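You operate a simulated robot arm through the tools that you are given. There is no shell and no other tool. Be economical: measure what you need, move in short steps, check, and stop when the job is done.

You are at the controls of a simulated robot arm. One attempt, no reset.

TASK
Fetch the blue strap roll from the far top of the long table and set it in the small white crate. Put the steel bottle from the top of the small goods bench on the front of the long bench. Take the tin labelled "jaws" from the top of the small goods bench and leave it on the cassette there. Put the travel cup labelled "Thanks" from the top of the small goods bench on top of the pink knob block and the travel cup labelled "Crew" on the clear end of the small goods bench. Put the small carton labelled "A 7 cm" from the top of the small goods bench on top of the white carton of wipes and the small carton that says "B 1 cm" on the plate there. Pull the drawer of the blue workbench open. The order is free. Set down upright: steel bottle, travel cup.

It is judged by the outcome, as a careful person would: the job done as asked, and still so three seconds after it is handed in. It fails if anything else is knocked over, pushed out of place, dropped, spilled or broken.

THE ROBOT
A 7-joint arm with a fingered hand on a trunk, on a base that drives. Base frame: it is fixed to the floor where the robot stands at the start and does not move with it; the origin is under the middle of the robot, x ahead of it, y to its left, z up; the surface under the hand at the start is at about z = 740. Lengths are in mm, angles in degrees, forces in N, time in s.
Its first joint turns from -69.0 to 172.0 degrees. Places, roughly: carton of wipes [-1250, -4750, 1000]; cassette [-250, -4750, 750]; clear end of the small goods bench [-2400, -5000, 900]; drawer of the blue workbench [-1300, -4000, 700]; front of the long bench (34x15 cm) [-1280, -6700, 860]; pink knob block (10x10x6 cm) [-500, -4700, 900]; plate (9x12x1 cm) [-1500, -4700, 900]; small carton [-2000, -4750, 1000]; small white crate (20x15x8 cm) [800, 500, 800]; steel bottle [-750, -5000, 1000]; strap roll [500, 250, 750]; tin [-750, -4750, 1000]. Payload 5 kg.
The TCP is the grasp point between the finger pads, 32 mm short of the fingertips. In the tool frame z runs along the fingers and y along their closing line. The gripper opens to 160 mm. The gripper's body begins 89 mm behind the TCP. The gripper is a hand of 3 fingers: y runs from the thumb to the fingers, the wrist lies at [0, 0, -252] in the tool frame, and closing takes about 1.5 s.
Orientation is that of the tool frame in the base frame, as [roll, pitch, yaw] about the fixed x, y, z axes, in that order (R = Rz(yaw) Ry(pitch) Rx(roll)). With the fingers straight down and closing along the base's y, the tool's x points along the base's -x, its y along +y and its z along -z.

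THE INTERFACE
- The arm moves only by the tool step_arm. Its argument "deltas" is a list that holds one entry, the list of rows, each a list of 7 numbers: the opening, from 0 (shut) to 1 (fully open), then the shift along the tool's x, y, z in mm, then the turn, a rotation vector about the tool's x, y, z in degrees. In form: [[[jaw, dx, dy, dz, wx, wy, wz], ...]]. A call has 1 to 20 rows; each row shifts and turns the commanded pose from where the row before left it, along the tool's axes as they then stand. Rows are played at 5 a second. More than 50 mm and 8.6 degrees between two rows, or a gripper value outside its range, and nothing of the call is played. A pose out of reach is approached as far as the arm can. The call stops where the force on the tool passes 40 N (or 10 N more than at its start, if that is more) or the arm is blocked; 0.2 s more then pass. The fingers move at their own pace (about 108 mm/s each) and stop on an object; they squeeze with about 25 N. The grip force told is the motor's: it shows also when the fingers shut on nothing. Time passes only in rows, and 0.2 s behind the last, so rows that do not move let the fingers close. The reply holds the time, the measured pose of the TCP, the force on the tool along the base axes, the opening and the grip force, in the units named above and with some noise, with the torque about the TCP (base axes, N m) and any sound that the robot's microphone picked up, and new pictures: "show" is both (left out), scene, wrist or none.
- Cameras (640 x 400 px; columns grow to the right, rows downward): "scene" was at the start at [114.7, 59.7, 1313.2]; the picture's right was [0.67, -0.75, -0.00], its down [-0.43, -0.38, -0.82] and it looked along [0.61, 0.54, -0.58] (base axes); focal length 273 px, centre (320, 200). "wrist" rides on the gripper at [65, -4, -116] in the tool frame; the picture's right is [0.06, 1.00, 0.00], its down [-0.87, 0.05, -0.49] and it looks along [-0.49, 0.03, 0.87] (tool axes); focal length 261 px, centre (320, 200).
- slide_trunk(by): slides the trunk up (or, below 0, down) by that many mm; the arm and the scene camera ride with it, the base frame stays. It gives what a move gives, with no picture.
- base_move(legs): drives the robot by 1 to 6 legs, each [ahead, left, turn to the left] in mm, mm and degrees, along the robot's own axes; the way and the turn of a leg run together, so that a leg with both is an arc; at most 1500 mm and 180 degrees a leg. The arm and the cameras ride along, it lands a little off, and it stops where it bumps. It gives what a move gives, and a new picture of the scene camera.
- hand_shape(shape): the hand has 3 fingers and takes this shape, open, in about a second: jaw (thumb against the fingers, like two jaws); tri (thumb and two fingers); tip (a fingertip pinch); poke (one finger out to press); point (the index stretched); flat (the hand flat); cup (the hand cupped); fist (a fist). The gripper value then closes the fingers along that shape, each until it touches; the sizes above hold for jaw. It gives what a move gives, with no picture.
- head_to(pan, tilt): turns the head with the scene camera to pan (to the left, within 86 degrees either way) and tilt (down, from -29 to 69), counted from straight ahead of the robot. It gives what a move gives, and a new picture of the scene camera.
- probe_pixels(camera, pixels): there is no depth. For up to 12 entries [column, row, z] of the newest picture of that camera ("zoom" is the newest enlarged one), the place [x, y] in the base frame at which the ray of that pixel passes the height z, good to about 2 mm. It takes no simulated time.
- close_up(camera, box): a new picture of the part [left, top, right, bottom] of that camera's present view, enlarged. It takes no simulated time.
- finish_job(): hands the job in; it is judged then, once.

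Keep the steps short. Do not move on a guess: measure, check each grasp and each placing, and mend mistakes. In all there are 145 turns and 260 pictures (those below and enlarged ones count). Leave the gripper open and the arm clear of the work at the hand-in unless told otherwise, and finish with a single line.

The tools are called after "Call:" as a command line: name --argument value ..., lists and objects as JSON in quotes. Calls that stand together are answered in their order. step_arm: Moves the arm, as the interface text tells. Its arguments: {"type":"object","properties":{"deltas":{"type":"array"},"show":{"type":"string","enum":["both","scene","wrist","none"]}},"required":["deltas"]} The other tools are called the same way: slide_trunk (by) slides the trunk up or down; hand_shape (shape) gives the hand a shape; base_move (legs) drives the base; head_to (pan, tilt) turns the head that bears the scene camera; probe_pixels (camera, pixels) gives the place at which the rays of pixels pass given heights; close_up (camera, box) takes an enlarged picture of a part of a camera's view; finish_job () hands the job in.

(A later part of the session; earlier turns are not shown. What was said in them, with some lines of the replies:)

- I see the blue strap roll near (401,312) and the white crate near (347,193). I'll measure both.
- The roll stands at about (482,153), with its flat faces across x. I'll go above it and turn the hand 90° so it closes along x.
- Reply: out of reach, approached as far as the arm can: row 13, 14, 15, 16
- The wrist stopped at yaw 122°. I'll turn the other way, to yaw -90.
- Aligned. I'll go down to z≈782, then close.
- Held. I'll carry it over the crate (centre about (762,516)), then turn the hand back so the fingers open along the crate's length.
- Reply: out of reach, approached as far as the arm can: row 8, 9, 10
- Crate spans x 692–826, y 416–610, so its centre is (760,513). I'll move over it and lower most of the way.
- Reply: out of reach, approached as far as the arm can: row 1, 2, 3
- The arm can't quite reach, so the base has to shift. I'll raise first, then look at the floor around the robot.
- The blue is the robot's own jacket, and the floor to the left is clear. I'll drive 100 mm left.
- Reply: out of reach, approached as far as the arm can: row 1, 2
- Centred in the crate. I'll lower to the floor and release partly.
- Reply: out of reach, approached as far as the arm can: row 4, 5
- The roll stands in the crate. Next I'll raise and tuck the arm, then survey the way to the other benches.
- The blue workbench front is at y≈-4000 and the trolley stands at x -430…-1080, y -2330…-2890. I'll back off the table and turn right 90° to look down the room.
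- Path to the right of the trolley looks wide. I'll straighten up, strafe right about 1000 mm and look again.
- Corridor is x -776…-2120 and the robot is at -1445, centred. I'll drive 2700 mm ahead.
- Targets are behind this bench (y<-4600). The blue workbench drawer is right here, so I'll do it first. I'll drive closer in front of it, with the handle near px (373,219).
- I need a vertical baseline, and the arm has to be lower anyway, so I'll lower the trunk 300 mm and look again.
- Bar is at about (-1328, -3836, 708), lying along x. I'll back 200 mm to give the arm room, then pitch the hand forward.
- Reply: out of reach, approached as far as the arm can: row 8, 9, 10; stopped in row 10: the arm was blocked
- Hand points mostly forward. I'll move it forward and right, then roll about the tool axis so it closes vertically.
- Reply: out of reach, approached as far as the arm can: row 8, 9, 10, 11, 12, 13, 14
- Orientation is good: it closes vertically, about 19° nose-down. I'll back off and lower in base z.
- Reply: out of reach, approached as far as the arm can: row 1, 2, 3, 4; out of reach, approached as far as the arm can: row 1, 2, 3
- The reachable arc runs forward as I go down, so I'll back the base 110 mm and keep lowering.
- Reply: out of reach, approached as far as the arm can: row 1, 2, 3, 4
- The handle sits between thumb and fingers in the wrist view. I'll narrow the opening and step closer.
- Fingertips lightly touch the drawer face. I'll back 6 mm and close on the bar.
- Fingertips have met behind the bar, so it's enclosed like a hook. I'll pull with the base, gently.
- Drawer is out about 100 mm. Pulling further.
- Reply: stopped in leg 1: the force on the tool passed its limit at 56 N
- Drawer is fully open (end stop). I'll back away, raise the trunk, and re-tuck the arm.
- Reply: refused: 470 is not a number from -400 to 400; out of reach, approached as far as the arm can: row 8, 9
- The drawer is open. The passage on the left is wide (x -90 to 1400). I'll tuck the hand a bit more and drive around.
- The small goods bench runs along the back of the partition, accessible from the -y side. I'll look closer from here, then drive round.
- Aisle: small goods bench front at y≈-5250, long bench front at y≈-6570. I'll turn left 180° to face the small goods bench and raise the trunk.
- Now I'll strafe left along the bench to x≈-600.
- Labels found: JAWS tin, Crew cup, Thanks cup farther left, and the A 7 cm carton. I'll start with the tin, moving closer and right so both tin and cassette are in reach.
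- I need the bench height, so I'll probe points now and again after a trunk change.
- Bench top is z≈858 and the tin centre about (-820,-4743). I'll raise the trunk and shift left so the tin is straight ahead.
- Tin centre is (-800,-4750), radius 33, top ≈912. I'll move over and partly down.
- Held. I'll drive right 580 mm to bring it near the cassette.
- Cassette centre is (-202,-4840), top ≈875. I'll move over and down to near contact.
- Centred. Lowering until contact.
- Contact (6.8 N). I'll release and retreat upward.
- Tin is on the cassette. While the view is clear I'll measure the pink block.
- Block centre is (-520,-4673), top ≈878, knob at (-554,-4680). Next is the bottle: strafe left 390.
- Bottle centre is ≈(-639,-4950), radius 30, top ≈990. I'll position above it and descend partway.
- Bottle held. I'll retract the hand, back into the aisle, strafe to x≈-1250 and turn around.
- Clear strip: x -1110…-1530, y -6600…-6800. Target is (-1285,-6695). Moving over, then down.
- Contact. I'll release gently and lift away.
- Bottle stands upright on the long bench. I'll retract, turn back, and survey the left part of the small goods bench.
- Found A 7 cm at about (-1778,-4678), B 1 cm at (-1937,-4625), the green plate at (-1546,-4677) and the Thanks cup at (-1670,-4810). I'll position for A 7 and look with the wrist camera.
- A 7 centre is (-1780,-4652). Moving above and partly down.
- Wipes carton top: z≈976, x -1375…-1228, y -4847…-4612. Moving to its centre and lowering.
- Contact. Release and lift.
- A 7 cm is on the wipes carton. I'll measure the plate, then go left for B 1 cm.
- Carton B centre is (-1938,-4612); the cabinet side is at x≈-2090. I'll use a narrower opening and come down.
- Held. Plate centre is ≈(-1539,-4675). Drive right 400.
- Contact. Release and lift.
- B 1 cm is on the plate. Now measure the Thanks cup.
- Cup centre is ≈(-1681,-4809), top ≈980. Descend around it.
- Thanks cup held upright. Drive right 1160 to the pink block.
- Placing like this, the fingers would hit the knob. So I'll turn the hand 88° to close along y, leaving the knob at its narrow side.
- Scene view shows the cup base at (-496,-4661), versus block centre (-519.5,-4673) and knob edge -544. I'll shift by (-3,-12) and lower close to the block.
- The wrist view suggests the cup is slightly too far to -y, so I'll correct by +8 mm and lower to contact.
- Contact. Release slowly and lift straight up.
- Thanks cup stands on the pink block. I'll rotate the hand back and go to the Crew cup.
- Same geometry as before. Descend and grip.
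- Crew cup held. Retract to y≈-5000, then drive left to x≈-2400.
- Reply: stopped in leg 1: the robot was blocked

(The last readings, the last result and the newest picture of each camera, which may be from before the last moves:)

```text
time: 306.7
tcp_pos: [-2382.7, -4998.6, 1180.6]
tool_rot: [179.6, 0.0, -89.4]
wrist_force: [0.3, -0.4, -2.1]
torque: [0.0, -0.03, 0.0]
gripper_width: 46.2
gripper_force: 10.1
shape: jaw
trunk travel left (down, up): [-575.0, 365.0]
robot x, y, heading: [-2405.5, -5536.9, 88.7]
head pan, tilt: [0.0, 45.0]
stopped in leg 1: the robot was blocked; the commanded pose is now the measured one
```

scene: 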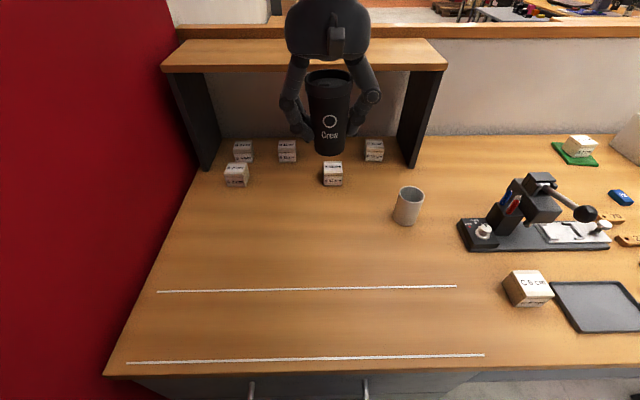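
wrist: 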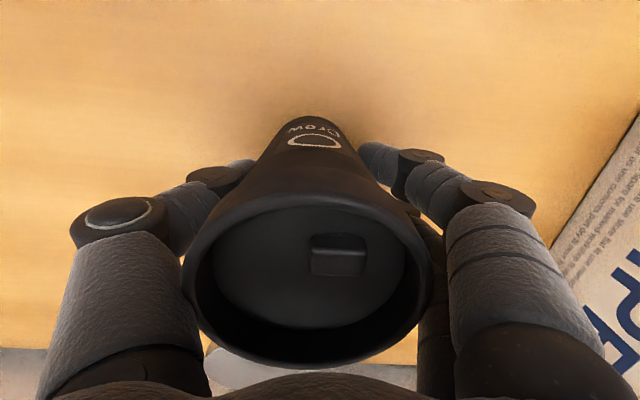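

Base touched the wall side at the end but the position is right. The spot at (-2400,-5000) is empty, so I'll lower there.

Call:
step_arm --deltas '[[[0, 0, 15, 0, 0, 0, 0], [0, 0, 0, 45, 0, 0, 0], [0, 0, 0, 45, 0, 0, 0], [0, 0, 0, 45, 0, 0, 0], [0, 0, 0, 45, 0, 0, 0], [0, 0, 0, 45, 0, 0, 0], [0, 0, 0, 28, 0, 0, 0], [0, 0, 0, 0, 0, 0, 0]]]'

```text
time: 308.5
tcp_pos: [-2395.5, -5000.5, 926.1]
tool_rot: [179.4, 0.0, -89.3]
wrist_force: [1.0, 0.3, -2.2]
torque: [0.01, 0.01, 0.0]
gripper_width: 46.1
gripper_force: 10.0
shape: jaw
trunk travel left (down, up): [-575.0, 365.0]
robot x, y, heading: [-2400.8, -5541.4, 88.5]
head pan, tilt: [0.0, 45.0]
```

scene: 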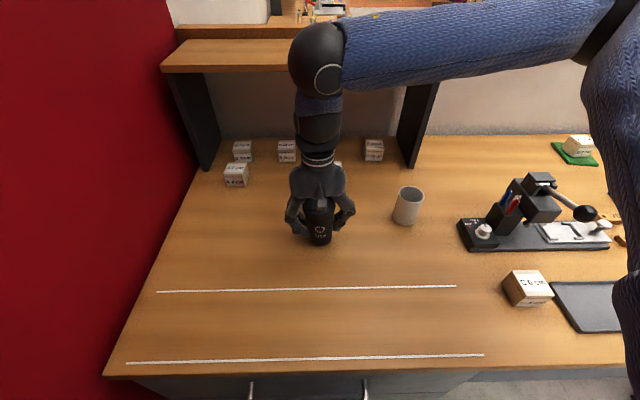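
wrist: 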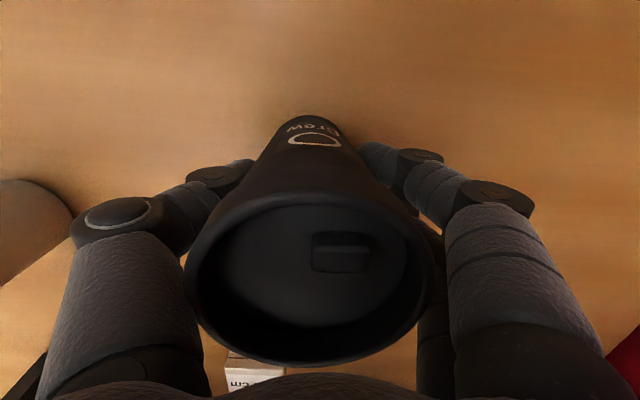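

Call:
step_arm --deltas '[[[0, 0, 0, 5, 0, 0, 0], [0, 0, 0, 3, 0, 0, 0], [0, 0, 0, 2, 0, 0, 0], [0, 0, 0, 0, 0, 0, 0]]]' --show "none"

```text
time: 309.5
tcp_pos: [-2397.9, -5000.1, 917.2]
tool_rot: [179.6, 0.0, -89.4]
wrist_force: [-0.1, -0.4, -1.3]
torque: [0.0, 0.02, -0.02]
gripper_width: 46.0
gripper_force: 10.5
shape: jaw
trunk travel left (down, up): [-575.0, 365.0]
robot x, y, heading: [-2400.3, -5534.1, 88.8]
head pan, tilt: [0.0, 45.0]
```

Call:
step_arm --deltas '[[[0, 0, 0, 2, 0, 0, 0], [0, 0, 0, 1, 0, 0, 0], [0, 0, 0, 0, 0, 0, 0]]]' --show "none"

```text
time: 310.3
tcp_pos: [-2396.9, -5001.2, 916.1]
tool_rot: [179.5, 0.0, -89.5]
wrist_force: [2.3, 0.5, 12.3]
torque: [-0.07, 0.11, -0.01]
gripper_width: 46.6
gripper_force: 10.3
shape: jaw
trunk travel left (down, up): [-575.0, 365.0]
robot x, y, heading: [-2406.6, -5534.2, 88.6]
head pan, tilt: [0.0, 45.0]
```

Contact. Release slowly and lift.

Call:
step_arm --deltas '[[[0.3, 0, 0, -1, 0, 0, 0], [0.35, 0, 0, 0, 0, 0, 0], [0.45, 0, 0, 0, 0, 0, 0], [0.55, 0, 0, 0, 0, 0, 0], [0.65, 0, 0, 0, 0, 0, 0], [0.65, 0, 0, 0, 0, 0, 0], [0.65, 0, 0, -15, 0, 0, 0], [0.65, 0, 0, -40, 0, 0, 0], [0.65, 0, 0, -45, 0, 0, 0], [0.65, 0, 0, -45, 0, 0, 0], [0.65, 0, 0, -45, 0, 0, 0], [0.8, 0, 0, -45, 0, 0, 0], [1, 0, 0, -30, 0, 0, 0]]]'

Call:
close_up --camera "scene" --box '[120, 100, 440, 300]'

```text
time: 313.1
tcp_pos: [-2395.4, -5002.6, 1181.9]
tool_rot: [179.5, 0.1, -89.4]
wrist_force: [-0.6, 0.4, 0.2]
torque: [-0.01, 0.03, -0.02]
gripper_width: 159.9
gripper_force: 0.1
shape: jaw
trunk travel left (down, up): [-575.0, 365.0]
robot x, y, heading: [-2403.8, -5534.0, 88.7]
head pan, tilt: [0.0, 45.0]
```

scene: 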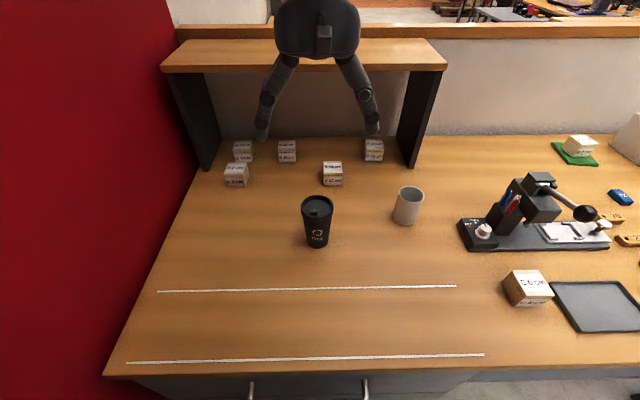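
wrist: 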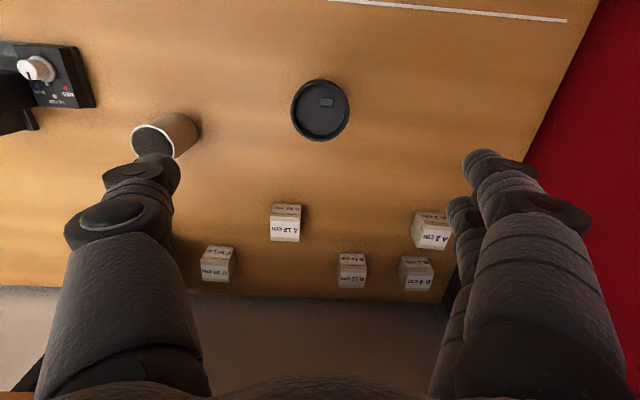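

```text
2.00 times, centred on (280, 200) of scene
```

zoom: 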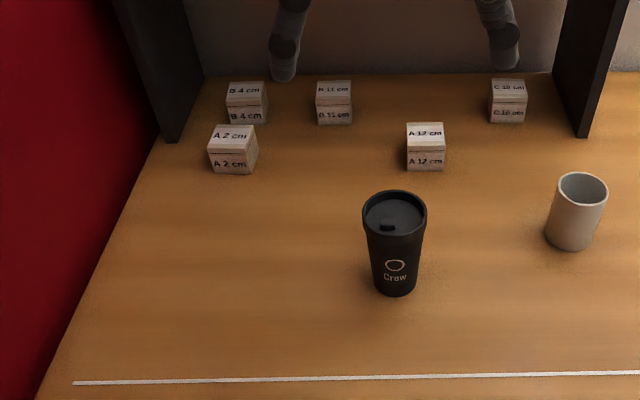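

Everything is placed. I'll back the arm clear and take a final look over the bench.

Call:
base_move --legs '[[-280, -300, 0]]'

Call:
head_to --pan -40 --tilt 25

Call:
head_to --pan 15 --tilt 30

```text
time: 315.6
tcp_pos: [-2099.2, -5284.7, 1182.3]
tool_rot: [179.4, -0.1, -89.9]
wrist_force: [0.5, 1.2, 0.9]
torque: [0.0, 0.05, 0.02]
gripper_width: 160.0
gripper_force: 0.0
shape: jaw
trunk travel left (down, up): [-575.0, 365.0]
robot x, y, heading: [-2112.5, -5816.6, 88.5]
head pan, tilt: [0.0, 45.0]
```

scene: 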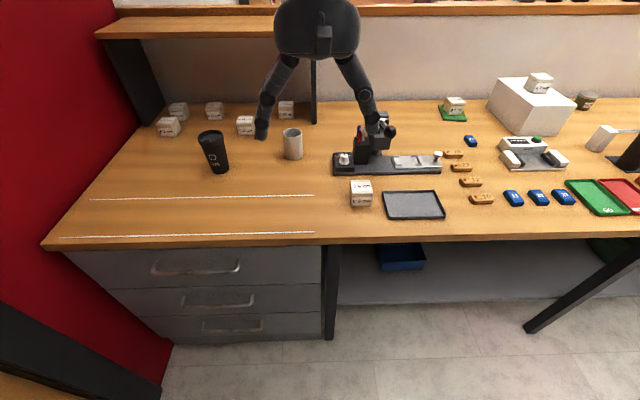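

```text
time: 316.6
tcp_pos: [-2100.8, -5284.4, 1179.8]
tool_rot: [179.6, -0.1, -89.9]
wrist_force: [0.6, -0.2, 0.6]
torque: [-0.01, 0.02, -0.01]
gripper_width: 159.8
gripper_force: 0.2
shape: jaw
trunk travel left (down, up): [-575.0, 365.0]
robot x, y, heading: [-2112.1, -5821.5, 88.0]
head pan, tilt: [-40.0, 25.0]
```

scene: 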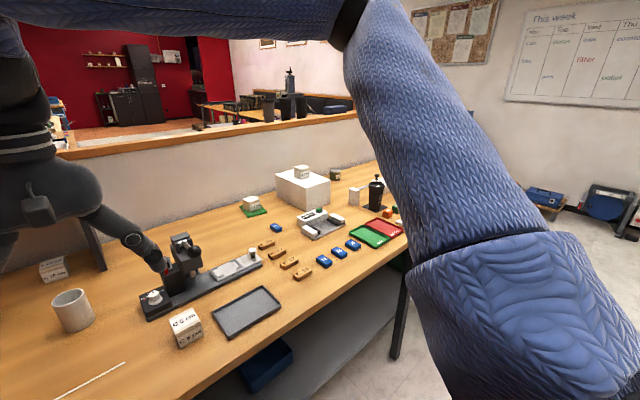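

```text
time: 317.9
tcp_pos: [-2100.1, -5284.6, 1181.2]
tool_rot: [179.5, 0.0, -89.8]
wrist_force: [0.4, -1.5, -0.3]
torque: [-0.01, 0.02, -0.03]
gripper_width: 159.8
gripper_force: 0.0
shape: jaw
trunk travel left (down, up): [-575.0, 365.0]
robot x, y, heading: [-2109.6, -5821.3, 88.2]
head pan, tilt: [15.0, 30.0]
```

scene: 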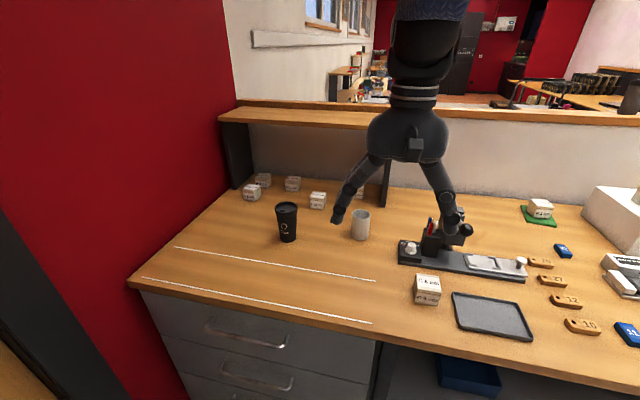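

All the items are where they should be, the gripper is open and the arm is clear, so I'm handing in.

Call:
finish_job

```text
The job is handed in.
```

I did all eight parts and handed the job in: the roll, bottle, tin, both cups and both cartons were each seen in place after release, and I last saw the blue workbench drawer, pulled to its stop, standing open before I moved on.
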